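You operate a simulated robot arm through the tools that you are given. There is no shell and no other tool. Be economical: measure what you need, move in short steps, check, and stop when the job is done.

You run a simulated two-armed robot. Do the job below in one go: nothing can be reset, and whatever is moved stays where it is left.

Task
Ready the second cell for the setter: stop, belts low, manual, feed page up.
Fine: stop first; feed key on the pendant.

It is judged by the outcome, as a careful person would: the job done as asked, and still so three seconds after it is handed in. It fails if anything else is knocked over, pushed out of place, dropped, spilled or broken.

Robot
Two 6-joint arms with fingered hands on one trunk, on a base that drives. Base frame: it is fixed to the floor where the robot stands at the start and does not move with it; the origin is under the middle of the robot, x ahead of it, y to its left, z up. Lengths are in mm, angles in rad, forces in N, time in s.
The left shoulder is at the start at [94, 155, 1240], the right one opposite. With the tool pointing down near the work surface each hand reaches from about 440 to 740 mm from the robot's upright axis, wherever it stands, measured 20 degrees to its own side. Places, roughly: second belts switch [900, -100, 1200]; second controller switch [900, 400, 1000]; second dust switch [900, 0, 1200]; second mode key [900, 400, 700]; second pendant feed key [700, -200, 900]; second white stop button [900, 0, 1300]. Payload 4 kg a hand.
Tool frame (each hand has its own): the origin (TCP) lies between the finger pads and is the grasp point; the fingertips stand 26 mm ahead of it; z points along the fingers, y is the line along which they close. Largest opening 132 mm; the body of the gripper starts 73 mm behind the TCP. The gripper is a hand of 3 fingers: y runs from the thumb to the fingers, the wrist lies at [0, 0, -224] in the tool frame.
Orientation is that of the tool frame in the base frame, as a unit quaternion [w, x, y, z]. With the fingers straight down and closing along the base's y, the tool's x points along the base's -x, its y along +y and its z along -z.

Tools
- The arms move only by the tool step_arm. It takes "left_moves", "right_moves" or both (then of equal length, played together; a hand with none holds still); each is one flat list of numbers, 6 for each row, row after row: the shift along the tool's x, y, z in m, then the turn, a rotation vector about the tool's x, y, z in rad. In form: [tx, ty, tz, ax, ay, az, tx, ty, tz, ax, ay, az, ...]. A call has 1 to 8 rows; each row is the pose to reach, as a shift and turn from the pose commanded when the call began, along the tool's axes at that moment. Each row takes 0.2 s and may step no farther than 50 mm and 0.15 rad from the row before; otherwise, the whole call is refused. Where a pose cannot be reached the arm comes as near as it can. A force on the tool above 40 N (or 10 N above the force at the start of the call, whichever is more), or a blocked arm, ends the call early, and 0.2 s more pass. In this call time passes only in rows, and 0.2 s behind the last. It gives the time, the measured TCP pose, the force on the tool (base axes), the opening and the grip force at its end, in the units of the frame above (readings bear some noise), with the torque about the TCP (base axes, N m) and any sound that the robot's microphone picked up, and new pictures: "show" is both (left out), scene, wrist or none (wrist: the cameras of the hands that moved).
- Cameras (640 x 400 px; columns grow to the right, rows downward): "scene" is now at [174.6, -18.5, 1570.2]; the picture's right is [0.01, -1.00, -0.00], its down [-0.52, -0.01, -0.86] and it looks along [0.86, 0.01, -0.52] (base axes); focal length 259 px, centre (320, 200). "left" rides on the left gripper at [-62, 3, -92] in its tool frame; the picture's right is [-0.05, -1.00, 0.00], its down [0.83, -0.04, -0.55] and it looks along [0.55, -0.03, 0.83] (tool axes); focal length 230 px, centre (320, 200). "right" rides on the right gripper at [62, 3, -92] in its tool frame; the picture's right is [-0.05, 1.00, 0.00], its down [-0.83, -0.04, -0.56] and it looks along [-0.55, -0.03, 0.83] (tool axes); focal length 230 px, centre (320, 200). There is no depth. A picture from a camera that has moved, and an enlarged one, comes with that camera's place and axes in the base frame and with its lens. The place of the scene camera against the robot may be out by one fixed shift of up to 25 mm in any direction.
- move_column(by): slides the trunk up (or, below 0, down) by that many mm; the arms and the scene camera ride with it, the base frame stays. It gives what a move gives, with no picture.
- base_move(legs): drives the robot by 1 to 6 legs, each [ahead, turn to the left] in mm and rad, along the robot's own axes; the way and the turn of a leg run together, so that a leg with both is an arc; at most 1500 mm and 3.142 rad a leg. The arms and the cameras ride along, it lands a little off, and it stops where it bumps. It gives what a move gives, and a new picture of the scene camera.
- curl_fingers(finger1, finger2, thumb_bend, hand): sets how far each is bent, from 0 (flat) to 1 (curled in); at 0.3 the hand is open as for a grip, at 0.7 the pads meet at the TCP. One left out holds its place. A second passes; each finger stops where it meets its share of the squeeze, and holds until it gets a number again. It is the only way to open and close the hand. It gives what a move gives, with no picture; readings hold the bend of each and the force on the fingers (four entries, about 0 where the hand has none), thumb and palm.
- head_to(pan, tilt): turns the head with the scene camera to pan (to the left, within 1.501 rad either way) and tilt (down, from -0.506 to 1.204), counted from straight ahead of the robot. It gives what a move gives, and a new picture of the scene camera.
- inspect(camera, box): a new picture of the part [left, top, right, bottom] of that camera's present view, enlarged. No time passes.
- hand_in(): hands the job in; it is judged then, once.

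Work in short steps. Places have to be worked out from the pictures, the camera data and where the tool is seen: move nearer, look again, correct. Check each grasp and each placing, and mend what went wrong. You have 120 turns and 260 pictures in all, those below and enlarged ones among them. Open the grippers and draw the arms clear of the work before you hand the job in, unless the task says otherwise; then end with one line.

The tools are called after ">>>" as name(argument=value, ...) on one line, values as JSON. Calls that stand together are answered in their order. step_arm: Moves the arms, as the interface text tells. Its arguments: {"type":"object","properties":{"left_moves":{"type":"array","items":{"type":"number"}},"right_moves":{"type":"array","items":{"type":"number"}},"show":{"type":"string","enum":["both","scene","wrist","none"]}},"required":[]} The other tools are called the same way: move_column (by) slides the trunk up or down; curl_fingers (finger1, finger2, thumb_bend, hand) moves the fingers one by one; base_move (legs) drives the base; head_to (pan, tilt) turns the head that bears the scene camera; inspect (camera, box) takes an enlarged picture of a part of a camera's view; hand_in () hands the job in.

At the start:

```text
clock: 0.0
left_tool_pos: [544.8, 278.8, 1148.3]
left_orientation: [-0.001, 0.002, 1.0, -0.001]
left_contact_force: [-0.9, 0.0, 0.9]
left_moment: [-0.01, 0.03, 0.02]
left_grip_width: 132.0
left_grip_force: 0.1
left_shape: jaw
left_bend: [0.3, 0.3, 0.3]
left_finger forces: [0.2, 0.1, 0.0, 0.0, 0.1, 0.0]
right_tool_pos: [464.4, -204.9, 1444.2]
right_orientation: [-0.016, 0.001, 1.0, 0.0]
right_contact_force: [-1.0, -0.2, -0.3]
right_moment: [0.02, 0.0, 0.0]
right_grip_width: 131.7
right_grip_force: 0.1
right_shape: jaw
right_bend: [0.3, 0.3, 0.3]
right_finger forces: [0.0, 0.1, 0.1, 0.0, 0.0, 0.0]
trunk travel left (down, up): [-775.0, 65.0]
robot x, y, heading: [2.1, 0.1, 0.0]
head pan, tilt: [0.014, 0.525]
```

scene: 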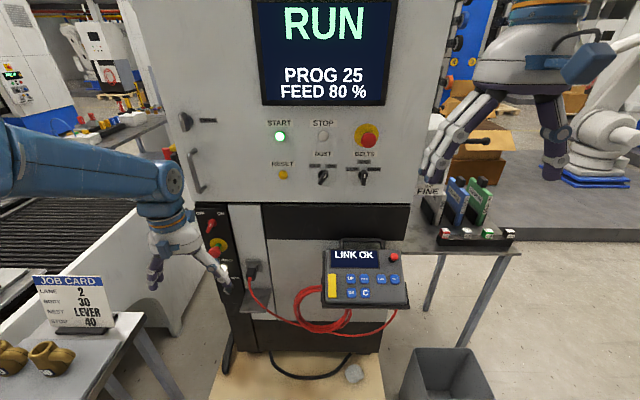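
right: 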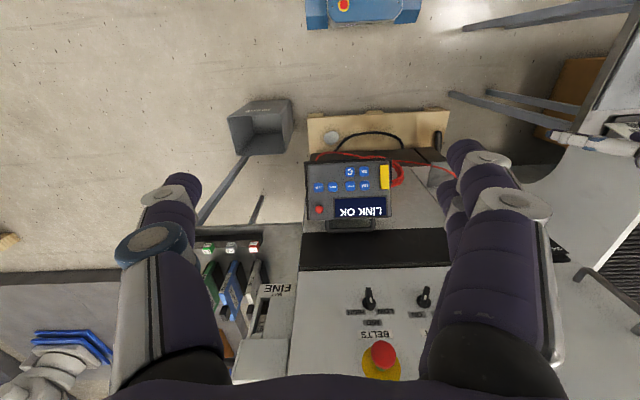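
left: 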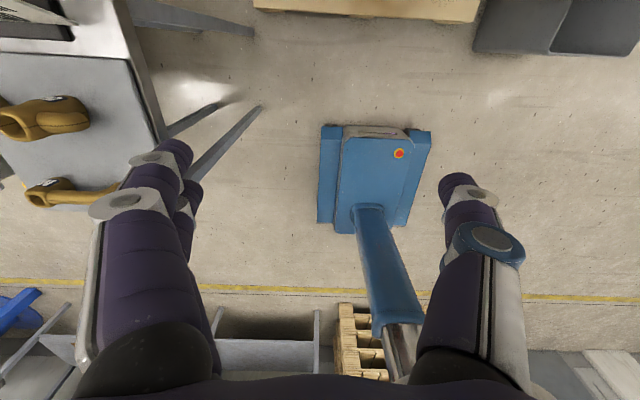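

I'll look closely at the panel, the pendant and the left column of controls before touching anything.

>>> inspect(camera="scene", box=[240, 100, 400, 200])

>>> inspect(camera="scene", box=[310, 230, 420, 310])

>>> inspect(camera="scene", box=[170, 190, 290, 300])

>>> head_to(pan=0.5, tilt=0.6)

```text
4.00 times, centred on (320, 150) of scene
camera zoom: at [174.6, -18.5, 1570.2], right [0.01, -1.0, 0.0], down [-0.52, -0.01, -0.86], along [0.86, 0.01, -0.52], focal length 1037 px, centre (320, 400)
```

zoom: 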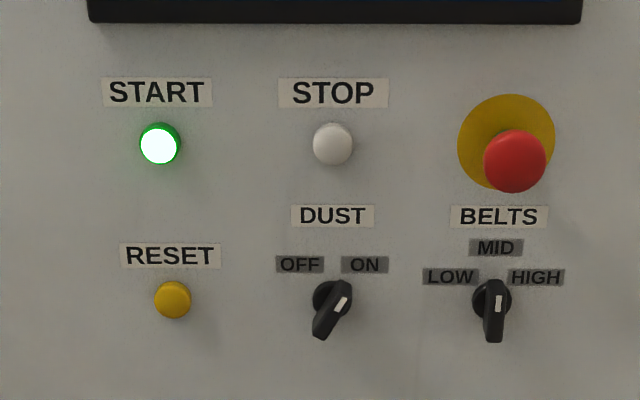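

```text
5.00 times, centred on (365, 270) of scene
camera zoom: at [174.6, -18.5, 1570.2], right [0.01, -1.0, 0.0], down [-0.52, -0.01, -0.86], along [0.86, 0.01, -0.52], focal length 1296 px, centre (95, -150)
```

zoom: 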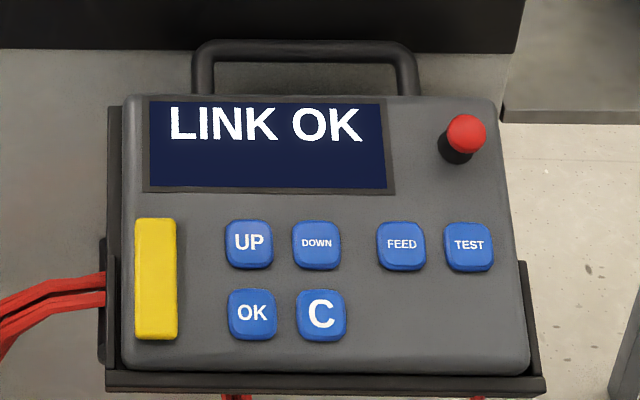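

```text
3.64 times, centred on (230, 245) of scene
camera zoom: at [174.6, -18.5, 1570.2], right [0.01, -1.0, 0.0], down [-0.52, -0.01, -0.86], along [0.86, 0.01, -0.52], focal length 943 px, centre (647, 36)
```

zoom: 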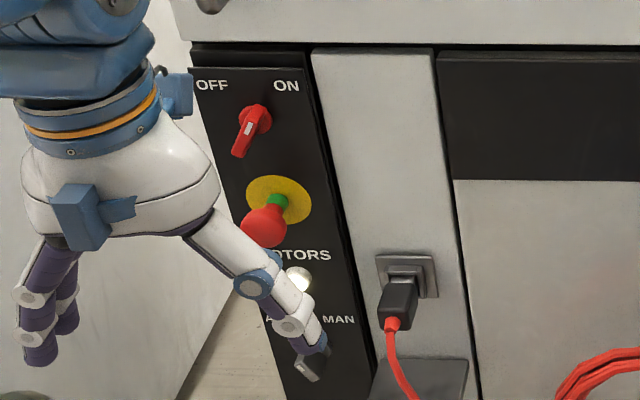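

```text
clock: 0.9
left_tool_pos: [524.8, 277.3, 1158.8]
left_orientation: [0.009, 0.003, 1.0, -0.001]
left_contact_force: [0.2, -0.4, -0.2]
left_moment: [0.01, 0.03, 0.0]
left_grip_width: 131.9
left_grip_force: 0.0
left_shape: jaw
left_bend: [0.3, 0.3, 0.3]
left_finger forces: [0.0, 0.0, 0.0, 0.1, 0.0, 0.0]
right_tool_pos: [455.8, -203.9, 1421.1]
right_orientation: [-0.05, 0.001, 0.999, 0.0]
right_contact_force: [0.4, 0.1, -0.3]
right_moment: [-0.02, -0.01, -0.01]
right_grip_width: 131.7
right_grip_force: 0.2
right_shape: jaw
right_bend: [0.3, 0.3, 0.3]
right_finger forces: [0.1, 0.1, 0.0, 0.0, 0.0, 0.1]
trunk travel left (down, up): [-775.0, 65.0]
robot x, y, heading: [-0.7, 0.3, 0.003]
head pan, tilt: [0.499, 0.6]
camera scene: at [160.3, 22.2, 1563.9], right [0.48, -0.88, -0.01], down [-0.51, -0.27, -0.82], along [0.71, 0.39, -0.58], focal length 259 px, centre (320, 200)
```

scene: 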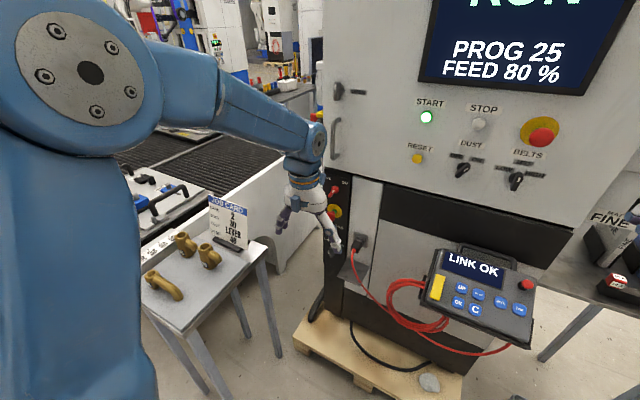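

The second cell's panel is ahead: program is running, belts at MID, dust ON. The mode key is hidden behind my left hand. I'll turn both hands to point forwards, keeping well back from the panel.

>>> step_arm(right_moves=[-0.01, 0, 0.01, 0, -0.15, 0, -0.02, 0, 0.02, 0, -0.3, 0, -0.03, 0, 0.03, 0, -0.45, 0, -0.05, 0, 0.04, 0, -0.6, 0, -0.07, 0, 0.05, 0, -0.75, 0, -0.09, 0, 0.06, 0, -0.9, 0, -0.1, 0, 0.07, 0, -1.05, 0, -0.11, 0, 0.08, 0, -1.2, 0], left_moves=[-0.01, 0, 0, 0, -0.15, 0, -0.02, 0, 0, 0, -0.3, 0, -0.03, 0, 0, 0, -0.45, 0, -0.04, 0, 0, 0, -0.6, 0, -0.05, 0, 0, 0, -0.75, 0, -0.06, 0, 0, 0, -0.9, 0, -0.07, 0, 0, 0, -1.05, 0, -0.08, 0, 0, 0, -1.2, 0], show="both")

```text
clock: 2.7
left_tool_pos: [587.3, 314.0, 1176.2]
left_orientation: [0.416, 0.019, 0.909, -0.029]
left_contact_force: [-0.1, -0.5, 0.1]
left_moment: [-0.01, -0.01, -0.03]
left_grip_width: 132.0
left_grip_force: 0.1
left_shape: jaw
left_bend: [0.3, 0.3, 0.3]
left_finger forces: [0.0, 0.0, 0.0, 0.0, 0.0, 0.1]
left hand out of reach, approached as far as the arm can: row 5, 6, 7, 8
right_tool_pos: [673.6, -200.9, 1344.3]
right_orientation: [0.527, -0.06, 0.846, -0.043]
right_contact_force: [0.6, 0.7, -0.3]
right_moment: [-0.05, 0.0, -0.03]
right_grip_width: 131.9
right_grip_force: 0.1
right_shape: jaw
right_bend: [0.3, 0.3, 0.3]
right_finger forces: [0.1, 0.0, 0.0, 0.0, 0.0, 0.1]
right hand out of reach, approached as far as the arm can: row 1, 2, 3, 4, 5, 6, 7, 8
trunk travel left (down, up): [-775.0, 65.0]
robot x, y, heading: [1.5, 2.3, -0.0]
head pan, tilt: [0.499, 0.6]
camera scene: at [161.4, 27.3, 1563.6], right [0.48, -0.88, -0.01], down [-0.51, -0.27, -0.81], along [0.71, 0.39, -0.58], focal length 259 px, centre (320, 200)
camera right: at [564.3, -207.3, 1330.6], right [-0.03, 1.0, -0.09], down [-0.13, 0.09, 0.99], along [0.99, 0.05, 0.13], focal length 230 px, centre (320, 200)
camera left: at [557.9, 323.0, 1281.2], right [-0.03, -1.0, 0.08], down [-0.96, 0.0, -0.27], along [0.26, -0.08, -0.96], focal length 230 px, centre (320, 200)
```

scene: 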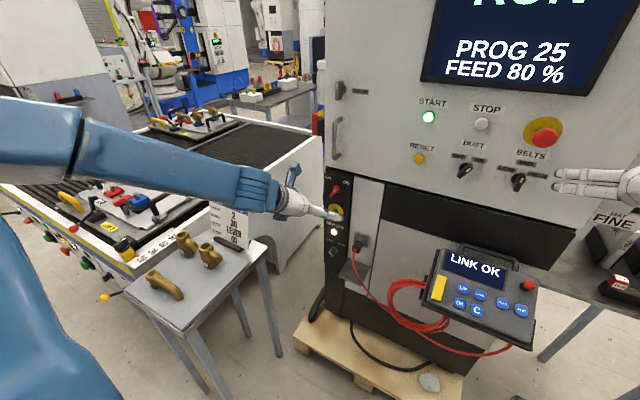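
right: 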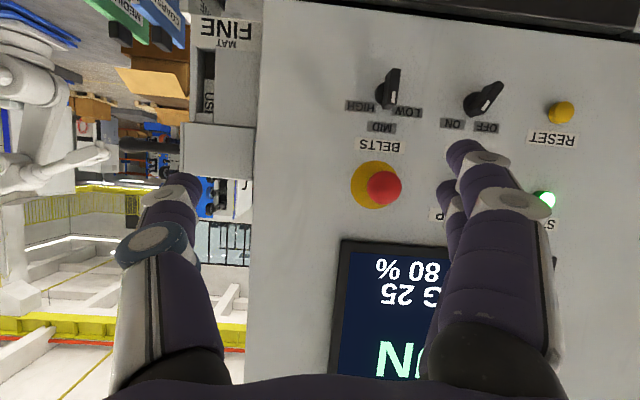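
left: 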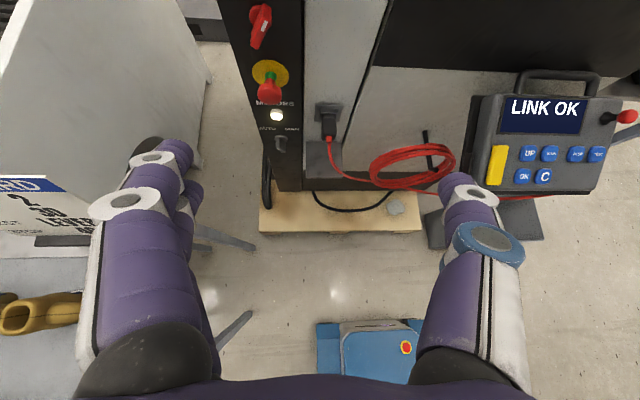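

The left camera now shows AUTO/MAN below MOTORS, and the right camera (inverted) shows the panel. I'll level the right hand further, keep x about the same and move it towards STOP, closing the fingers to a point.

>>> curl_fingers(hand="right", finger1=0.7, finger2=0.7, thumb_bend=0.7)

>>> step_arm(right_moves=[0, 0.03, -0.02, 0, -0.15, 0, 0, 0.06, -0.03, 0, -0.3, 0, 0, 0.09, -0.04, 0, -0.45, 0, 0, 0.12, -0.04, 0, -0.45, 0], show="wrist")

>>> inspect(camera="left", box=[220, 0, 340, 180])

```text
clock: 3.7
left_tool_pos: [587.2, 309.2, 1176.4]
left_orientation: [0.417, 0.02, 0.908, -0.028]
left_contact_force: [0.0, 0.2, 0.0]
left_moment: [0.03, 0.0, 0.0]
left_grip_width: 132.0
left_grip_force: 0.1
left_shape: jaw
left_bend: [0.3, 0.3, 0.3]
left_finger forces: [0.1, 0.1, 0.0, 0.0, 0.1, 0.0]
right_tool_pos: [674.1, -205.3, 1344.1]
right_orientation: [0.531, 0.002, 0.848, -0.002]
right_contact_force: [0.0, -1.1, 0.2]
right_moment: [0.02, 0.01, 0.0]
right_grip_width: 6.4
right_grip_force: 0.0
right_shape: fingers
right_bend: [0.7, 0.7, 0.7]
right_finger forces: [0.1, 0.0, 0.0, 0.0, 0.0, 0.0]
trunk travel left (down, up): [-775.0, 65.0]
robot x, y, heading: [1.3, -0.4, 0.0]
head pan, tilt: [0.499, 0.6]
```

```text
clock: 4.7
left_tool_pos: [587.3, 311.1, 1176.1]
left_orientation: [0.416, 0.019, 0.909, -0.027]
left_contact_force: [0.3, 0.7, -0.1]
left_moment: [-0.05, 0.01, -0.05]
left_grip_width: 131.9
left_grip_force: 0.2
left_shape: jaw
left_bend: [0.3, 0.3, 0.3]
left_finger forces: [0.1, 0.1, 0.1, 0.0, 0.1, 0.0]
right_tool_pos: [702.0, -150.2, 1429.9]
right_orientation: [0.606, 0.006, 0.796, -0.008]
right_contact_force: [0.9, 0.2, 0.0]
right_moment: [-0.01, -0.05, -0.04]
right_grip_width: 6.2
right_grip_force: 0.1
right_shape: fingers
right_bend: [0.7, 0.7, 0.7]
right_finger forces: [0.1, 0.1, 0.1, 0.0, 0.0, 0.0]
right hand out of reach, approached as far as the arm can: row 1, 2, 3, 4
trunk travel left (down, up): [-775.0, 65.0]
robot x, y, heading: [0.4, 2.4, 0.001]
head pan, tilt: [0.499, 0.6]
camera right: at [597.0, -145.5, 1394.6], right [0.03, 1.0, 0.04], down [-0.31, -0.03, 0.95], along [0.95, -0.05, 0.31], focal length 230 px, centre (320, 200)
```

right: 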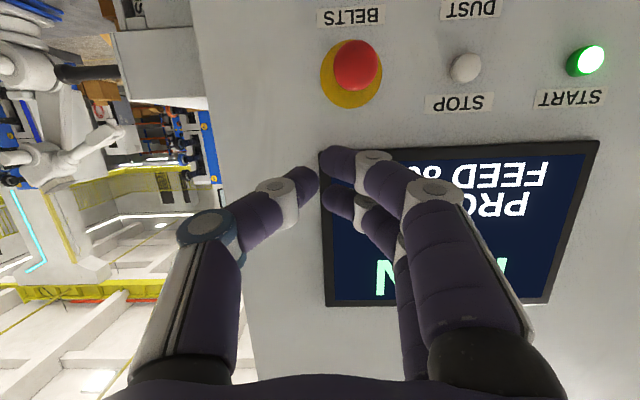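

```text
2.22 times, centred on (280, 90) of left
camera zoom: at [558.1, 320.6, 1282.2], right [-0.03, -1.0, 0.07], down [-0.96, 0.0, -0.27], along [0.27, -0.08, -0.96], focal length 511 px, centre (409, 444)
```

zoom: 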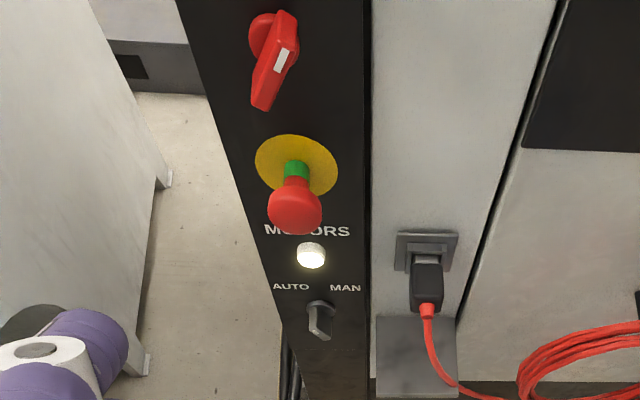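

Wrist seems limited to a minimum reach, so the hand works better further forward. I estimate STOP near [865, 0, 1345]; I'll move to a hover at about x=750, y=0, z=1345, level.

>>> step_arm(right_moves=[0.015, 0.03, 0.02, 0, -0.06, 0, 0.03, 0.06, 0.04, 0, -0.12, 0, 0.045, 0.09, 0.055, 0, -0.18, 0, 0.055, 0.12, 0.065, 0, -0.24, 0, 0.067, 0.15, 0.075, 0, -0.27, 0], show="wrist")

>>> head_to(pan=0.0, tilt=0.5)

```text
clock: 6.1
left_tool_pos: [558.7, 305.8, 1145.3]
left_orientation: [0.384, 0.021, 0.922, -0.031]
left_contact_force: [-0.3, 0.6, 0.1]
left_moment: [0.0, -0.04, 0.0]
left_grip_width: 132.0
left_grip_force: 0.0
left_shape: jaw
left_bend: [0.3, 0.3, 0.3]
left_finger forces: [0.0, 0.0, 0.0, 0.0, 0.0, 0.0]
right_tool_pos: [771.1, -120.0, 1421.8]
right_orientation: [0.734, 0.066, 0.676, 0.006]
right_contact_force: [-0.2, 0.3, 0.2]
right_moment: [-0.03, 0.0, -0.01]
right_grip_width: 5.5
right_grip_force: 0.0
right_shape: fingers
right_bend: [0.7, 0.7, 0.7]
right_finger forces: [0.0, 0.1, 0.0, 0.1, 0.1, 0.0]
right hand out of reach, approached as far as the arm can: row 1, 3, 4, 5
trunk travel left (down, up): [-775.0, 65.0]
robot x, y, heading: [1.8, -0.0, -0.004]
head pan, tilt: [0.499, 0.6]
stopped in row 5 (right hand): the arm was blocked; the commanded pose is now the measured one
camera right: at [686.8, -103.4, 1353.9], right [0.08, 0.98, 0.15], down [-0.62, -0.07, 0.78], along [0.78, -0.16, 0.61], focal length 230 px, centre (320, 200)
```

right: 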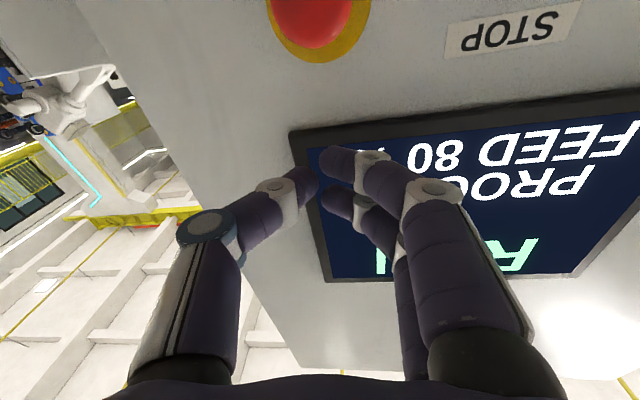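

```text
clock: 7.0
left_tool_pos: [562.9, 304.4, 1145.6]
left_orientation: [0.386, 0.021, 0.922, -0.029]
left_contact_force: [0.3, 1.0, -0.5]
left_moment: [-0.04, 0.0, 0.0]
left_grip_width: 132.0
left_grip_force: 0.0
left_shape: jaw
left_bend: [0.3, 0.3, 0.3]
left_finger forces: [0.1, 0.1, 0.1, 0.0, 0.1, 0.0]
right_tool_pos: [775.1, -118.8, 1421.8]
right_orientation: [0.734, 0.066, 0.676, 0.005]
right_contact_force: [0.9, -0.1, -0.8]
right_moment: [0.02, -0.02, -0.01]
right_grip_width: 5.7
right_grip_force: 0.1
right_shape: fingers
right_bend: [0.7, 0.7, 0.7]
right_finger forces: [0.0, 0.0, 0.1, 0.1, 0.0, 0.0]
trunk travel left (down, up): [-775.0, 65.0]
robot x, y, heading: [3.7, -2.5, 0.001]
head pan, tilt: [0.0, 0.499]
camera scene: at [176.0, -20.0, 1572.4], right [0.0, -1.0, 0.0], down [-0.5, 0.0, -0.87], along [0.87, 0.0, -0.5], focal length 259 px, centre (320, 200)
```

scene: 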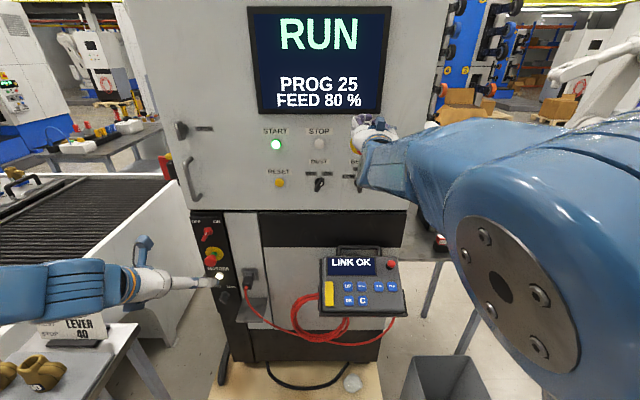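

The hand is nearly level at [775,-119,1422], with no contact force; an arm joint limit likely stopped it. I'll straighten the orientation and go down to z≈1350 first, then sideways.

>>> step_arm(right_moves=[0.025, -0.003, -0.005, -0.03, 0.025, -0.03, 0.05, -0.006, -0.01, -0.06, 0.05, -0.07, 0.068, -0.008, -0.015, -0.088, 0.077, -0.104, 0.068, 0.022, -0.015, -0.088, 0.077, -0.104, 0.068, 0.052, -0.015, -0.088, 0.077, -0.104, 0.068, 0.082, -0.015, -0.088, 0.077, -0.104], show="both")

```text
clock: 8.7
left_tool_pos: [532.2, 300.8, 1116.8]
left_orientation: [0.354, 0.022, 0.934, -0.031]
left_contact_force: [0.2, 0.0, -0.1]
left_moment: [0.0, -0.02, 0.01]
left_grip_width: 132.0
left_grip_force: 0.1
left_shape: jaw
left_bend: [0.3, 0.3, 0.3]
left_finger forces: [0.0, 0.0, 0.0, 0.1, 0.0, 0.0]
right_tool_pos: [774.0, -112.6, 1409.8]
right_orientation: [0.721, 0.049, 0.691, 0.01]
right_contact_force: [0.0, -0.2, 0.8]
right_moment: [0.01, -0.01, -0.01]
right_grip_width: 5.6
right_grip_force: 0.1
right_shape: fingers
right_bend: [0.7, 0.7, 0.7]
right_finger forces: [0.0, 0.0, 0.1, 0.1, 0.0, 0.0]
right hand out of reach, approached as far as the arm can: row 5, 6
trunk travel left (down, up): [-775.0, 65.0]
robot x, y, heading: [-2.0, -3.9, 0.0]
head pan, tilt: [0.0, 0.499]
stopped in row 6 (right hand): the arm was blocked; the commanded pose is now the measured one
camera scene: at [172.8, -18.6, 1572.7], right [0.0, -1.0, 0.0], down [-0.49, 0.0, -0.87], along [0.87, 0.0, -0.49], focal length 259 px, centre (320, 200)
camera right: at [686.0, -99.4, 1344.4], right [0.05, 0.99, 0.14], down [-0.59, -0.08, 0.8], along [0.8, -0.12, 0.58], focal length 230 px, centre (320, 200)
```

scene: 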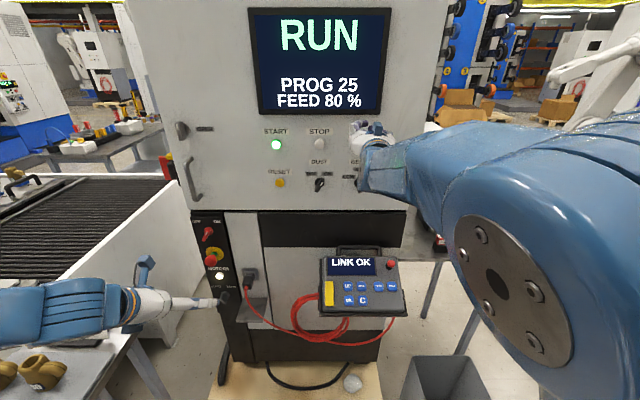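
right: 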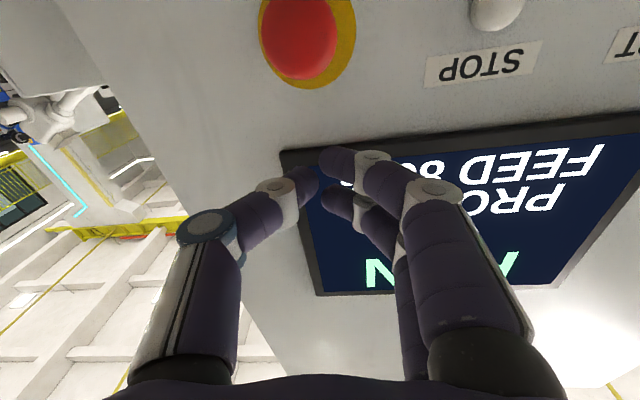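

The right arm is blocked in its folded, inward posture with no contact. I'll relax the left arm to a reachable pose, then shift the robot about 200 mm left and 70 back so STOP lies in the right arm's comfortable sector.

>>> step_arm(left_moves=[0, 0, 0, 0, 0.15, 0, 0, 0, 0, 0, 0.3, 0, 0, 0, 0, 0, 0.45, 0, 0, 0, 0, 0, 0.6, 0], show="none")

>>> base_move(legs=[[0, -0.5], [-250, 0], [0, 1.0], [170, 0], [0, -0.5]])

```text
clock: 9.7
left_tool_pos: [545.8, 302.2, 1154.4]
left_orientation: [0.103, 0.032, 0.994, -0.021]
left_contact_force: [0.0, -0.3, -0.4]
left_moment: [0.0, 0.03, -0.01]
left_grip_width: 131.7
left_grip_force: 0.0
left_shape: jaw
left_bend: [0.3, 0.3, 0.3]
left_finger forces: [0.0, 0.0, 0.0, 0.0, 0.0, 0.0]
right_tool_pos: [780.5, -114.4, 1406.4]
right_orientation: [0.72, 0.05, 0.692, 0.011]
right_contact_force: [0.3, 1.1, -0.5]
right_moment: [0.06, -0.03, 0.01]
right_grip_width: 5.7
right_grip_force: 0.2
right_shape: fingers
right_bend: [0.7, 0.7, 0.7]
right_finger forces: [0.0, 0.1, 0.0, 0.0, 0.0, 0.0]
trunk travel left (down, up): [-775.0, 65.0]
robot x, y, heading: [-0.7, -1.0, -0.005]
head pan, tilt: [0.0, 0.499]
```

```text
clock: 16.9
left_tool_pos: [219.9, 708.5, 1171.9]
left_orientation: [0.124, -0.214, 0.969, 0.008]
left_contact_force: [0.9, -0.1, 0.0]
left_moment: [-0.03, -0.01, -0.02]
left_grip_width: 131.8
left_grip_force: 0.2
left_shape: jaw
left_bend: [0.3, 0.3, 0.3]
left_finger forces: [0.0, 0.0, 0.1, 0.0, 0.0, 0.1]
right_tool_pos: [615.6, 458.1, 1428.3]
right_orientation: [0.706, -0.126, 0.671, 0.189]
right_contact_force: [-0.2, -0.2, 0.5]
right_moment: [0.01, -0.08, 0.0]
right_grip_width: 5.5
right_grip_force: 0.1
right_shape: fingers
right_bend: [0.7, 0.7, 0.7]
right_finger forces: [0.0, 0.0, 0.1, 0.0, 0.1, 0.1]
trunk travel left (down, up): [-775.0, 65.0]
robot x, y, heading: [-80.0, 194.4, 0.541]
head pan, tilt: [0.0, 0.499]
stopped in leg 4: the robot was blocked; the commanded pose is now the measured one
camera scene: at [71.9, 268.4, 1572.2], right [0.52, -0.85, 0.0], down [-0.42, -0.26, -0.87], along [0.74, 0.45, -0.5], focal length 259 px, centre (320, 200)
```

scene: 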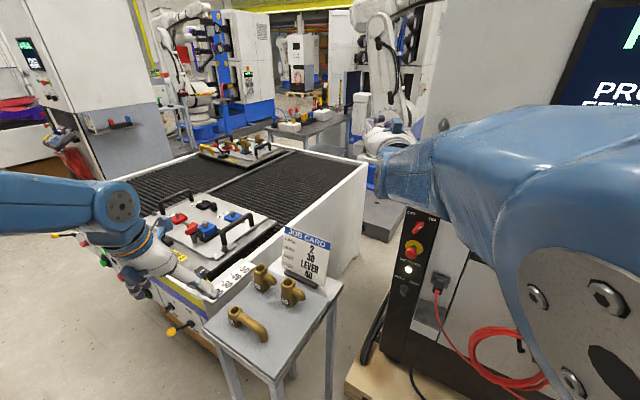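

Blocked near the end of leg 4, but the position is already what I wanted (-80, 194), and nothing appears displaced. I'll back off a touch and turn back to face the cell.

>>> base_move(legs=[[-20, 0], [0, -0.541]])

>>> head_to(pan=0.9, tilt=0.9)

```text
clock: 19.2
left_tool_pos: [420.8, 467.8, 1173.6]
left_orientation: [0.123, 0.053, 0.991, -0.024]
left_contact_force: [0.0, -0.2, -0.7]
left_moment: [0.01, -0.03, 0.02]
left_grip_width: 132.1
left_grip_force: 0.0
left_shape: jaw
left_bend: [0.3, 0.3, 0.3]
left_finger forces: [0.0, 0.1, 0.1, 0.0, 0.0, 0.0]
right_tool_pos: [630.4, 51.2, 1429.7]
right_orientation: [0.733, 0.055, 0.678, -0.007]
right_contact_force: [-0.2, -0.5, -1.0]
right_moment: [0.01, 0.03, 0.0]
right_grip_width: 5.8
right_grip_force: 0.0
right_shape: fingers
right_bend: [0.7, 0.7, 0.7]
right_finger forces: [0.0, 0.0, 0.0, 0.0, 0.0, 0.0]
trunk travel left (down, up): [-775.0, 65.0]
robot x, y, heading: [-91.6, 185.1, 0.009]
head pan, tilt: [0.0, 0.499]
camera scene: at [78.6, 169.7, 1572.7], right [0.0, -1.0, 0.0], down [-0.49, 0.0, -0.87], along [0.87, 0.0, -0.49], focal length 259 px, centre (320, 200)
```

scene: 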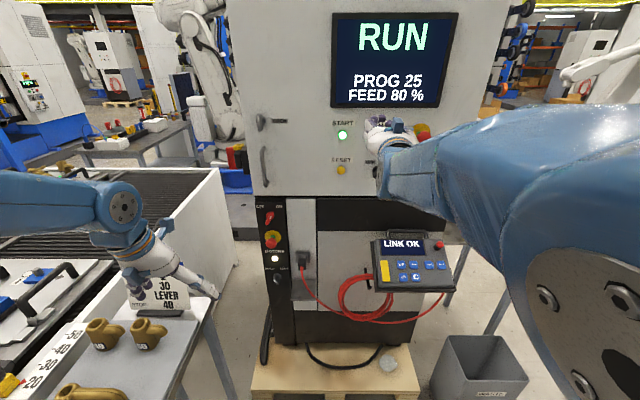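

```text
clock: 20.4
left_tool_pos: [399.5, 467.0, 1163.2]
left_orientation: [0.109, 0.053, 0.992, -0.024]
left_contact_force: [0.2, 0.2, 0.3]
left_moment: [0.01, 0.02, 0.0]
left_grip_width: 131.9
left_grip_force: 0.1
left_shape: jaw
left_bend: [0.3, 0.3, 0.3]
left_finger forces: [0.0, 0.0, 0.0, 0.0, 0.0, 0.1]
right_tool_pos: [614.3, 46.3, 1426.3]
right_orientation: [0.728, 0.063, 0.683, -0.004]
right_contact_force: [-0.4, -0.1, -0.3]
right_moment: [0.02, -0.04, -0.01]
right_grip_width: 5.6
right_grip_force: 0.1
right_shape: fingers
right_bend: [0.7, 0.7, 0.7]
right_finger forces: [0.0, 0.0, 0.1, 0.0, 0.0, 0.0]
trunk travel left (down, up): [-775.0, 65.0]
robot x, y, heading: [-93.5, 189.2, 0.004]
head pan, tilt: [0.901, 0.901]
camera scene: at [79.7, 168.5, 1570.1], right [-0.02, -1.0, 0.0], down [-0.52, 0.01, -0.86], along [0.86, -0.02, -0.52], focal length 259 px, centre (320, 200)
```

scene: 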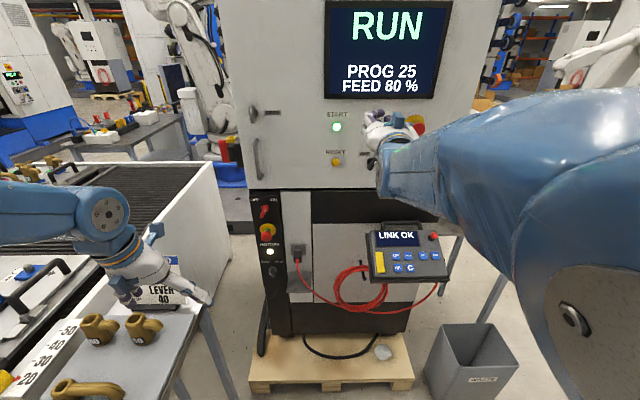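

Now facing the cell at (-93,189). Everything on the side table still stands. Moving the right hand forward to a hover before STOP, about [760,0,1350], levelled.

>>> step_arm(right_moves=[0.02, -0.01, 0.035, -0.02, 0.012, -0.02, 0.04, -0.02, 0.07, -0.05, 0.03, -0.04, 0.06, -0.03, 0.105, -0.075, 0.045, -0.065, 0.08, -0.038, 0.145, -0.098, 0.059, -0.086], show="both")

```text
clock: 21.4
left_tool_pos: [400.8, 466.7, 1162.5]
left_orientation: [0.108, 0.054, 0.992, -0.024]
left_contact_force: [0.1, 0.1, -0.9]
left_moment: [0.0, 0.02, -0.01]
left_grip_width: 132.0
left_grip_force: 0.0
left_shape: jaw
left_bend: [0.3, 0.3, 0.3]
left_finger forces: [0.0, 0.1, 0.1, 0.1, 0.0, 0.0]
right_tool_pos: [758.9, 5.5, 1371.2]
right_orientation: [0.718, -0.01, 0.696, -0.005]
right_contact_force: [-0.5, -0.1, -0.8]
right_moment: [-0.02, -0.08, 0.0]
right_grip_width: 5.7
right_grip_force: 0.0
right_shape: fingers
right_bend: [0.7, 0.7, 0.7]
right_finger forces: [0.0, 0.1, 0.0, 0.1, 0.0, 0.1]
trunk travel left (down, up): [-775.0, 65.0]
robot x, y, heading: [-97.1, 191.5, 0.002]
head pan, tilt: [0.901, 0.901]
camera scene: at [37.9, 229.1, 1539.3], right [0.79, -0.62, -0.02], down [-0.5, -0.62, -0.61], along [0.37, 0.49, -0.79], focal length 259 px, centre (320, 200)
camera right: at [668.8, 6.0, 1307.3], right [-0.01, 1.0, 0.03], down [-0.58, -0.03, 0.81], along [0.81, -0.01, 0.58], focal length 230 px, centre (320, 200)
```

scene: 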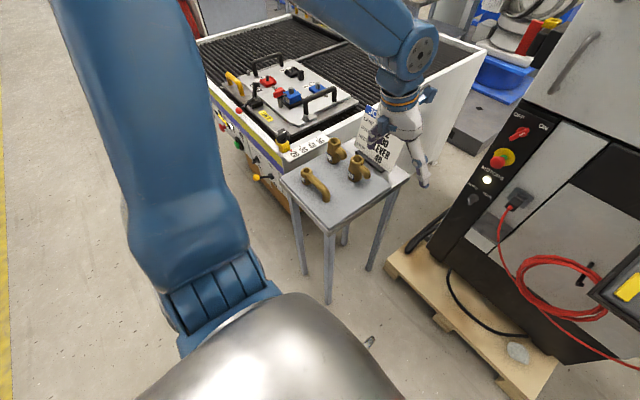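
right: 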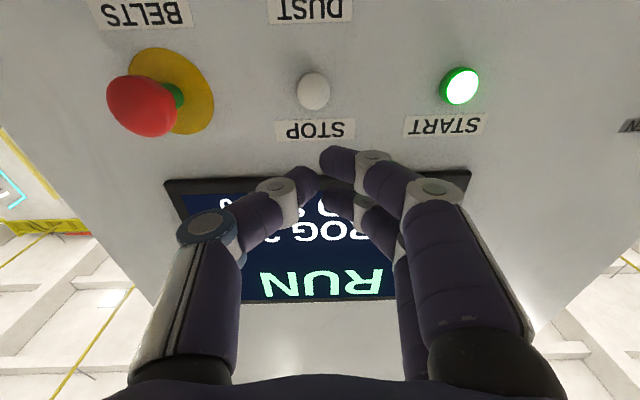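

STOP triangulates to about [873, 1, 1343]. I'll line up at z 1343, y 1 and move ahead to fingertips ≈ 840, then look.

>>> step_arm(right_moves=[0.014, -0.002, 0.0, 0, 0.015, 0, 0.028, -0.004, 0.0, 0, 0.031, 0, 0.028, -0.004, 0.025, 0, 0.031, 0, 0.028, -0.004, 0.05, 0, 0.031, 0], show="wrist")

>>> head_to(pan=-0.2, tilt=0.4)

```text
clock: 22.4
left_tool_pos: [370.9, 466.6, 1140.8]
left_orientation: [0.077, 0.054, 0.995, -0.028]
left_contact_force: [-0.4, 0.0, 1.1]
left_moment: [0.0, -0.03, 0.0]
left_grip_width: 132.0
left_grip_force: 0.1
left_shape: jaw
left_bend: [0.3, 0.3, 0.3]
left_finger forces: [0.1, 0.0, 0.0, 0.0, 0.2, 0.0]
right_tool_pos: [766.5, 3.5, 1364.4]
right_orientation: [0.715, -0.011, 0.699, -0.004]
right_contact_force: [-0.1, 0.9, -0.2]
right_moment: [-0.01, -0.04, -0.04]
right_grip_width: 5.8
right_grip_force: 0.1
right_shape: fingers
right_bend: [0.7, 0.7, 0.7]
right_finger forces: [0.0, 0.0, 0.1, 0.0, 0.0, 0.1]
trunk travel left (down, up): [-775.0, 65.0]
robot x, y, heading: [-94.3, 188.0, 0.001]
head pan, tilt: [0.901, 0.901]
stopped in row 4 (right hand): the arm was blocked; the commanded pose is now the measured one
camera right: at [675.9, 3.9, 1301.1], right [-0.01, 1.0, 0.03], down [-0.57, -0.03, 0.82], along [0.82, -0.01, 0.57], focal length 230 px, centre (320, 200)
```

right: 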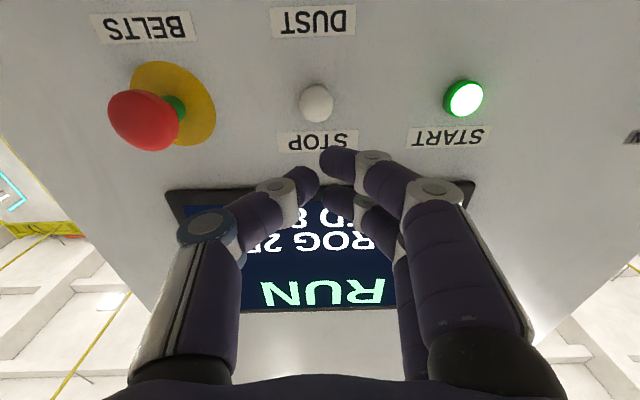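

```text
clock: 23.7
left_tool_pos: [372.0, 465.7, 1141.8]
left_orientation: [0.079, 0.054, 0.995, -0.027]
left_contact_force: [-0.1, 0.0, 0.9]
left_moment: [0.01, -0.02, -0.02]
left_grip_width: 131.9
left_grip_force: 0.1
left_shape: jaw
left_bend: [0.3, 0.3, 0.3]
left_finger forces: [0.1, 0.0, 0.0, 0.0, 0.0, 0.0]
right_tool_pos: [766.5, 3.5, 1363.9]
right_orientation: [0.715, -0.011, 0.699, -0.004]
right_contact_force: [-0.6, -0.8, 0.1]
right_moment: [-0.01, -0.02, 0.0]
right_grip_width: 5.5
right_grip_force: 0.0
right_shape: fingers
right_bend: [0.7, 0.7, 0.7]
right_finger forces: [0.1, 0.0, 0.1, 0.0, 0.1, 0.0]
trunk travel left (down, up): [-775.0, 65.0]
robot x, y, heading: [-93.2, 190.6, 0.001]
head pan, tilt: [-0.201, 0.4]
camera scene: at [78.8, 152.4, 1581.8], right [-0.2, -0.98, 0.0], down [-0.4, 0.08, -0.91], along [0.9, -0.18, -0.41], focal length 259 px, centre (320, 200)
```

scene: 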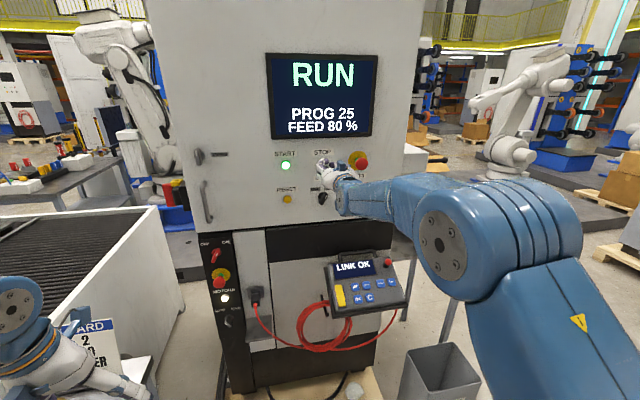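

The arm was again blocked in free air after 7 mm. I'll lower the trunk 21 mm instead to line up in height, then test a pure forward arm motion.

>>> move_column(by=-21)

>>> step_arm(right_moves=[0, 0, 0.02, 0, 0, 0, 0, 0, 0.04, 0, 0, 0], show="wrist")

```text
clock: 24.0
left_tool_pos: [342.9, 464.4, 1117.5]
left_orientation: [0.047, 0.054, 0.997, -0.029]
left_contact_force: [-0.9, 0.2, -1.3]
left_moment: [-0.02, 0.0, 0.01]
left_grip_width: 132.0
left_grip_force: 0.1
left_shape: jaw
left_bend: [0.3, 0.3, 0.3]
left_finger forces: [0.0, 0.1, 0.1, 0.0, 0.0, 0.0]
right_tool_pos: [742.5, 3.6, 1376.0]
right_orientation: [0.722, -0.011, 0.692, -0.005]
right_contact_force: [0.6, -0.4, 0.6]
right_moment: [-0.02, -0.01, 0.0]
right_grip_width: 5.5
right_grip_force: 0.0
right_shape: fingers
right_bend: [0.7, 0.7, 0.7]
right_finger forces: [0.1, 0.1, 0.0, 0.0, 0.1, 0.0]
trunk travel left (down, up): [-772.0, 68.0]
robot x, y, heading: [-95.1, 190.0, 0.006]
head pan, tilt: [-0.201, 0.4]
stopped: the arm was blocked; the commanded pose is now the measured one
```

```text
clock: 24.6
left_tool_pos: [314.7, 460.9, 1098.6]
left_orientation: [0.015, 0.053, 0.998, -0.03]
left_contact_force: [0.5, 0.5, -0.1]
left_moment: [0.01, -0.03, 0.01]
left_grip_width: 131.8
left_grip_force: 0.0
left_shape: jaw
left_bend: [0.3, 0.3, 0.3]
left_finger forces: [0.1, 0.0, 0.0, 0.0, 0.0, 0.0]
right_tool_pos: [757.1, 4.4, 1394.6]
right_orientation: [0.728, -0.011, 0.685, -0.005]
right_contact_force: [-0.6, 0.0, -0.9]
right_moment: [-0.01, 0.03, -0.01]
right_grip_width: 5.8
right_grip_force: 0.1
right_shape: fingers
right_bend: [0.7, 0.7, 0.7]
right_finger forces: [0.0, 0.0, 0.0, 0.1, 0.1, 0.1]
trunk travel left (down, up): [-772.0, 68.0]
robot x, y, heading: [-93.8, 191.0, 0.004]
head pan, tilt: [-0.201, 0.4]
stopped in row 2 (right hand): the arm was blocked; the commanded pose is now the measured one
camera right: at [669.0, 5.3, 1328.2], right [-0.01, 1.0, 0.03], down [-0.6, -0.03, 0.8], along [0.8, -0.01, 0.6], focal length 230 px, centre (320, 200)
```

right: 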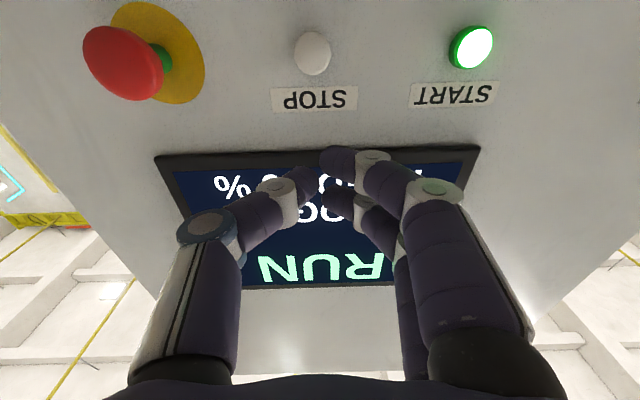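

Both arms are deviating with no tool force, so something may be pressing on an arm link. I'll look down at my own arms on both sides.

>>> head_to(pan=-0.6, tilt=1.1)

>>> head_to(pan=0.7, tilt=1.1)

>>> inspect(camera="left", box=[0, 0, 640, 400])

```text
clock: 25.7
left_tool_pos: [318.1, 459.4, 1098.6]
left_orientation: [0.017, 0.053, 0.998, -0.03]
left_contact_force: [-0.7, 0.5, 0.3]
left_moment: [0.0, 0.04, -0.02]
left_grip_width: 131.9
left_grip_force: 0.0
left_shape: jaw
left_bend: [0.3, 0.3, 0.3]
left_finger forces: [0.1, 0.0, 0.0, 0.0, 0.1, 0.1]
right_tool_pos: [761.1, 3.3, 1391.2]
right_orientation: [0.727, -0.01, 0.687, -0.005]
right_contact_force: [0.2, 0.0, -0.8]
right_moment: [0.02, -0.03, 0.02]
right_grip_width: 5.8
right_grip_force: 0.1
right_shape: fingers
right_bend: [0.7, 0.7, 0.7]
right_finger forces: [0.0, 0.1, 0.0, 0.0, 0.0, 0.1]
trunk travel left (down, up): [-772.0, 68.0]
robot x, y, heading: [-92.7, 190.7, 0.003]
head pan, tilt: [-0.6, 1.1]
camera scene: at [41.4, 134.7, 1522.4], right [-0.56, -0.83, 0.01], down [-0.75, 0.5, -0.44], along [0.36, -0.26, -0.9], focal length 259 px, centre (320, 200)
```

scene: 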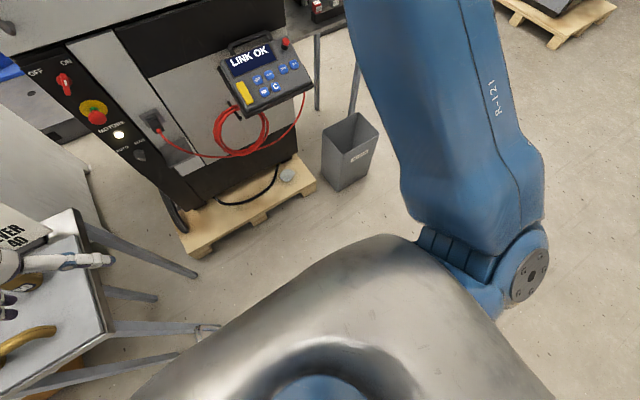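

```text
clock: 27.2
left_tool_pos: [316.3, 460.5, 1100.6]
left_orientation: [0.017, 0.054, 0.998, -0.03]
left_contact_force: [0.4, -0.4, -0.1]
left_moment: [0.01, -0.01, -0.05]
left_grip_width: 132.1
left_grip_force: 0.1
left_shape: jaw
left_bend: [0.3, 0.3, 0.3]
left_finger forces: [0.1, 0.0, 0.0, 0.0, 0.0, 0.0]
right_tool_pos: [761.0, 2.7, 1393.3]
right_orientation: [0.727, -0.011, 0.687, -0.004]
right_contact_force: [-0.3, 0.8, 0.1]
right_moment: [0.02, -0.01, -0.01]
right_grip_width: 5.6
right_grip_force: 0.0
right_shape: fingers
right_bend: [0.7, 0.7, 0.7]
right_finger forces: [0.0, 0.0, 0.0, 0.1, 0.0, 0.0]
trunk travel left (down, up): [-772.0, 68.0]
robot x, y, heading: [-95.2, 188.3, -0.001]
head pan, tilt: [0.7, 1.1]
camera scene: at [35.6, 211.0, 1522.6], right [0.65, -0.76, -0.01], down [-0.69, -0.58, -0.44], along [0.33, 0.29, -0.9], focal length 259 px, centre (320, 200)
```

scene: 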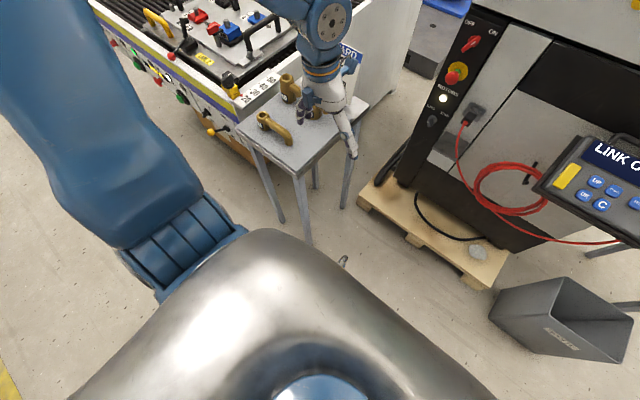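

```text
1.00 times, centred on (320, 200) of left (not enlarged: the box is as wide or as high as the picture)
camera zoom: at [376.1, 463.8, 1193.4], right [-0.06, -1.0, 0.06], down [-0.85, 0.08, 0.52], along [-0.53, -0.02, -0.85], focal length 230 px, centre (320, 200)
```

zoom: 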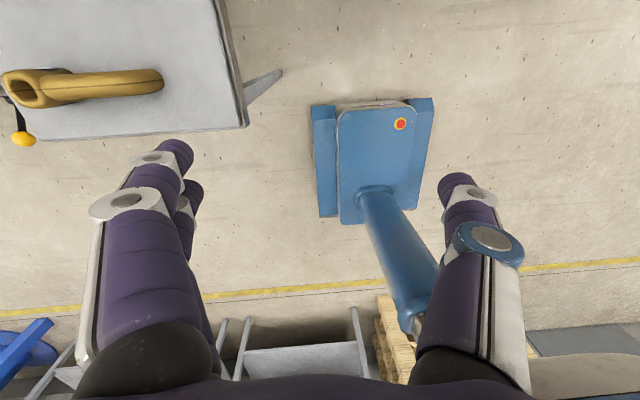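

Nothing visibly presses on the arms, so I'll test how faithfully each arm follows: left forward 60 mm and right simply back 20 mm.

>>> step_arm(left_moves=[-0.02, 0, 0, 0, 0, 0, -0.04, 0, 0, 0, 0, 0, -0.06, 0, 0, 0, 0, 0], show="none")

>>> step_arm(right_moves=[0, 0, -0.01, 0, 0, 0, 0, 0, -0.02, 0, 0, 0, 0, 0, -0.02, 0, 0, 0], show="none")

```text
clock: 27.5
left_tool_pos: [300.3, 457.5, 1091.0]
left_orientation: [0.002, 0.055, 0.998, -0.03]
left_contact_force: [-1.0, 0.4, 0.6]
left_moment: [0.02, -0.03, 0.03]
left_grip_width: 131.9
left_grip_force: 0.1
left_shape: jaw
left_bend: [0.3, 0.3, 0.3]
left_finger forces: [0.0, 0.1, 0.1, 0.0, 0.0, 0.1]
right_tool_pos: [733.0, 2.3, 1409.7]
right_orientation: [0.734, -0.011, 0.679, -0.004]
right_contact_force: [0.1, -0.5, 0.0]
right_moment: [0.01, -0.02, 0.01]
right_grip_width: 5.5
right_grip_force: 0.0
right_shape: fingers
right_bend: [0.7, 0.7, 0.7]
right_finger forces: [0.1, 0.0, 0.0, 0.1, 0.0, 0.0]
trunk travel left (down, up): [-772.0, 68.0]
robot x, y, heading: [-94.2, 189.0, 0.004]
head pan, tilt: [0.7, 1.1]
stopped in row 1 (right hand): the arm was blocked; the commanded pose is now the measured one
```

```text
clock: 28.3
left_tool_pos: [303.9, 457.6, 1092.0]
left_orientation: [0.004, 0.054, 0.998, -0.03]
left_contact_force: [-0.9, 0.0, 0.3]
left_moment: [-0.01, 0.01, -0.02]
left_grip_width: 131.9
left_grip_force: 0.0
left_shape: jaw
left_bend: [0.3, 0.3, 0.3]
left_finger forces: [0.1, 0.1, 0.0, 0.0, 0.0, 0.1]
right_tool_pos: [715.2, 3.5, 1406.6]
right_orientation: [0.734, -0.012, 0.679, -0.004]
right_contact_force: [-0.3, -0.4, -0.1]
right_moment: [0.03, -0.01, 0.0]
right_grip_width: 5.5
right_grip_force: 0.0
right_shape: fingers
right_bend: [0.7, 0.7, 0.7]
right_finger forces: [0.0, 0.1, 0.1, 0.0, 0.0, 0.1]
trunk travel left (down, up): [-772.0, 68.0]
robot x, y, heading: [-93.8, 191.0, 0.004]
head pan, tilt: [0.7, 1.1]
```

Backing off freed the right arm, and it no longer reports blocked. Testing the left arm again.

>>> step_arm(left_moves=[-0.02, 0, 0, 0, 0, 0, -0.04, 0, 0, 0, 0, 0, -0.06, 0, 0, 0, 0, 0, -0.08, 0, 0, 0, 0, 0], show="none")

>>> head_to(pan=-0.9, tilt=0.6)

```text
clock: 29.3
left_tool_pos: [393.5, 450.0, 1123.9]
left_orientation: [0.042, 0.055, 0.997, -0.028]
left_contact_force: [0.8, -1.0, 0.2]
left_moment: [0.0, 0.02, 0.0]
left_grip_width: 132.1
left_grip_force: 0.0
left_shape: jaw
left_bend: [0.3, 0.3, 0.3]
left_finger forces: [0.0, 0.1, 0.1, 0.1, 0.1, 0.0]
right_tool_pos: [715.7, 2.3, 1404.6]
right_orientation: [0.734, -0.011, 0.679, -0.004]
right_contact_force: [0.6, 0.3, 0.3]
right_moment: [0.0, -0.02, 0.04]
right_grip_width: 5.9
right_grip_force: 0.0
right_shape: fingers
right_bend: [0.7, 0.7, 0.7]
right_finger forces: [0.0, 0.1, 0.0, 0.0, 0.1, 0.0]
trunk travel left (down, up): [-772.0, 68.0]
robot x, y, heading: [-98.1, 190.5, 0.004]
head pan, tilt: [0.7, 1.1]
```

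```text
clock: 31.0
left_tool_pos: [392.4, 451.5, 1125.0]
left_orientation: [0.043, 0.056, 0.997, -0.029]
left_contact_force: [0.4, -0.7, 0.1]
left_moment: [0.0, -0.01, -0.01]
left_grip_width: 132.2
left_grip_force: 0.0
left_shape: jaw
left_bend: [0.3, 0.3, 0.3]
left_finger forces: [0.0, 0.1, 0.0, 0.1, 0.0, 0.0]
right_tool_pos: [715.9, 3.4, 1404.9]
right_orientation: [0.733, -0.01, 0.68, -0.005]
right_contact_force: [-0.6, 0.2, 0.7]
right_moment: [0.03, 0.0, 0.03]
right_grip_width: 5.5
right_grip_force: 0.1
right_shape: fingers
right_bend: [0.7, 0.7, 0.7]
right_finger forces: [0.0, 0.0, 0.0, 0.1, 0.0, 0.1]
trunk travel left (down, up): [-772.0, 68.0]
robot x, y, heading: [-95.2, 192.4, -0.001]
head pan, tilt: [-0.901, 0.6]
camera scene: at [43.7, 101.2, 1561.0], right [-0.78, -0.62, 0.02], down [-0.37, 0.44, -0.82], along [0.5, -0.64, -0.57], focal length 259 px, centre (320, 200)
```

scene: 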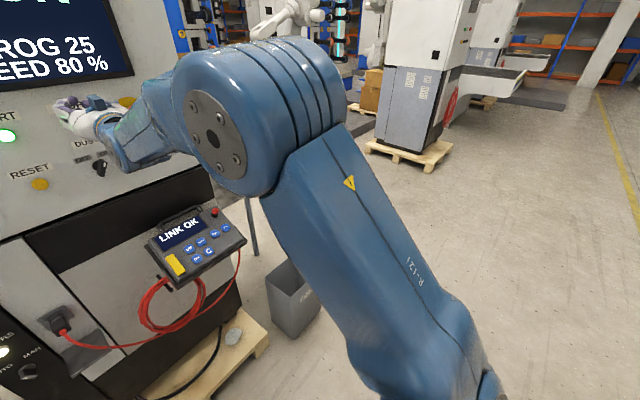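

Both arms follow again. Retrying the right hand's alignment downward (to z≈1343) while staying back at x≈720, levelling the pitch.

>>> step_arm(right_moves=[0.016, 0, -0.001, 0, 0.02, 0, 0.032, 0, -0.002, 0, 0.04, 0, 0.048, 0, -0.003, 0, 0.06, 0, 0.062, 0, -0.004, 0, 0.075, 0], show="none")

```text
clock: 32.0
left_tool_pos: [393.2, 450.9, 1123.9]
left_orientation: [0.044, 0.056, 0.997, -0.028]
left_contact_force: [-0.2, -0.7, -0.5]
left_moment: [0.01, -0.03, 0.0]
left_grip_width: 132.1
left_grip_force: 0.0
left_shape: jaw
left_bend: [0.3, 0.3, 0.3]
left_finger forces: [0.0, 0.0, 0.0, 0.1, 0.1, 0.0]
right_tool_pos: [716.1, 1.7, 1344.1]
right_orientation: [0.707, -0.01, 0.707, -0.005]
right_contact_force: [0.3, 0.1, 0.1]
right_moment: [-0.02, -0.04, 0.04]
right_grip_width: 5.7
right_grip_force: 0.1
right_shape: fingers
right_bend: [0.7, 0.7, 0.7]
right_finger forces: [0.1, 0.0, 0.0, 0.0, 0.0, 0.1]
trunk travel left (down, up): [-772.0, 68.0]
robot x, y, heading: [-93.9, 193.2, 0.004]
head pan, tilt: [-0.901, 0.6]
```

Exact now: level at [716,2,1344]. Advancing straight 90 mm towards STOP.

>>> step_arm(right_moves=[0, 0, 0.025, 0, 0, 0, 0, 0, 0.05, 0, 0, 0, 0, 0, 0.075, 0, 0, 0, 0, 0, 0.095, 0, 0, 0], show="wrist")

```text
clock: 32.8
left_tool_pos: [370.6, 449.3, 1133.8]
left_orientation: [0.054, 0.057, 0.996, -0.029]
left_contact_force: [-0.3, 0.5, 0.1]
left_moment: [0.02, -0.04, 0.01]
left_grip_width: 132.1
left_grip_force: 0.1
left_shape: jaw
left_bend: [0.3, 0.3, 0.3]
left_finger forces: [0.1, 0.1, 0.1, 0.1, 0.0, 0.0]
right_tool_pos: [766.6, 3.6, 1362.6]
right_orientation: [0.715, -0.01, 0.699, -0.006]
right_contact_force: [0.0, -0.5, -0.5]
right_moment: [0.0, -0.05, -0.02]
right_grip_width: 5.8
right_grip_force: 0.1
right_shape: fingers
right_bend: [0.7, 0.7, 0.7]
right_finger forces: [0.0, 0.1, 0.0, 0.0, 0.0, 0.1]
trunk travel left (down, up): [-772.0, 68.0]
robot x, y, heading: [-92.0, 191.3, 0.004]
head pan, tilt: [-0.901, 0.6]
stopped in row 4 (right hand): the arm was blocked; the commanded pose is now the measured one
camera right: at [676.9, 3.7, 1300.1], right [-0.01, 1.0, 0.03], down [-0.57, -0.03, 0.82], along [0.82, -0.01, 0.57], focal length 230 px, centre (320, 200)
```

right: 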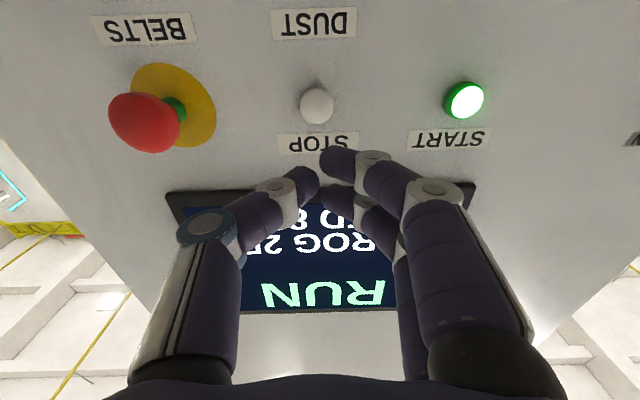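

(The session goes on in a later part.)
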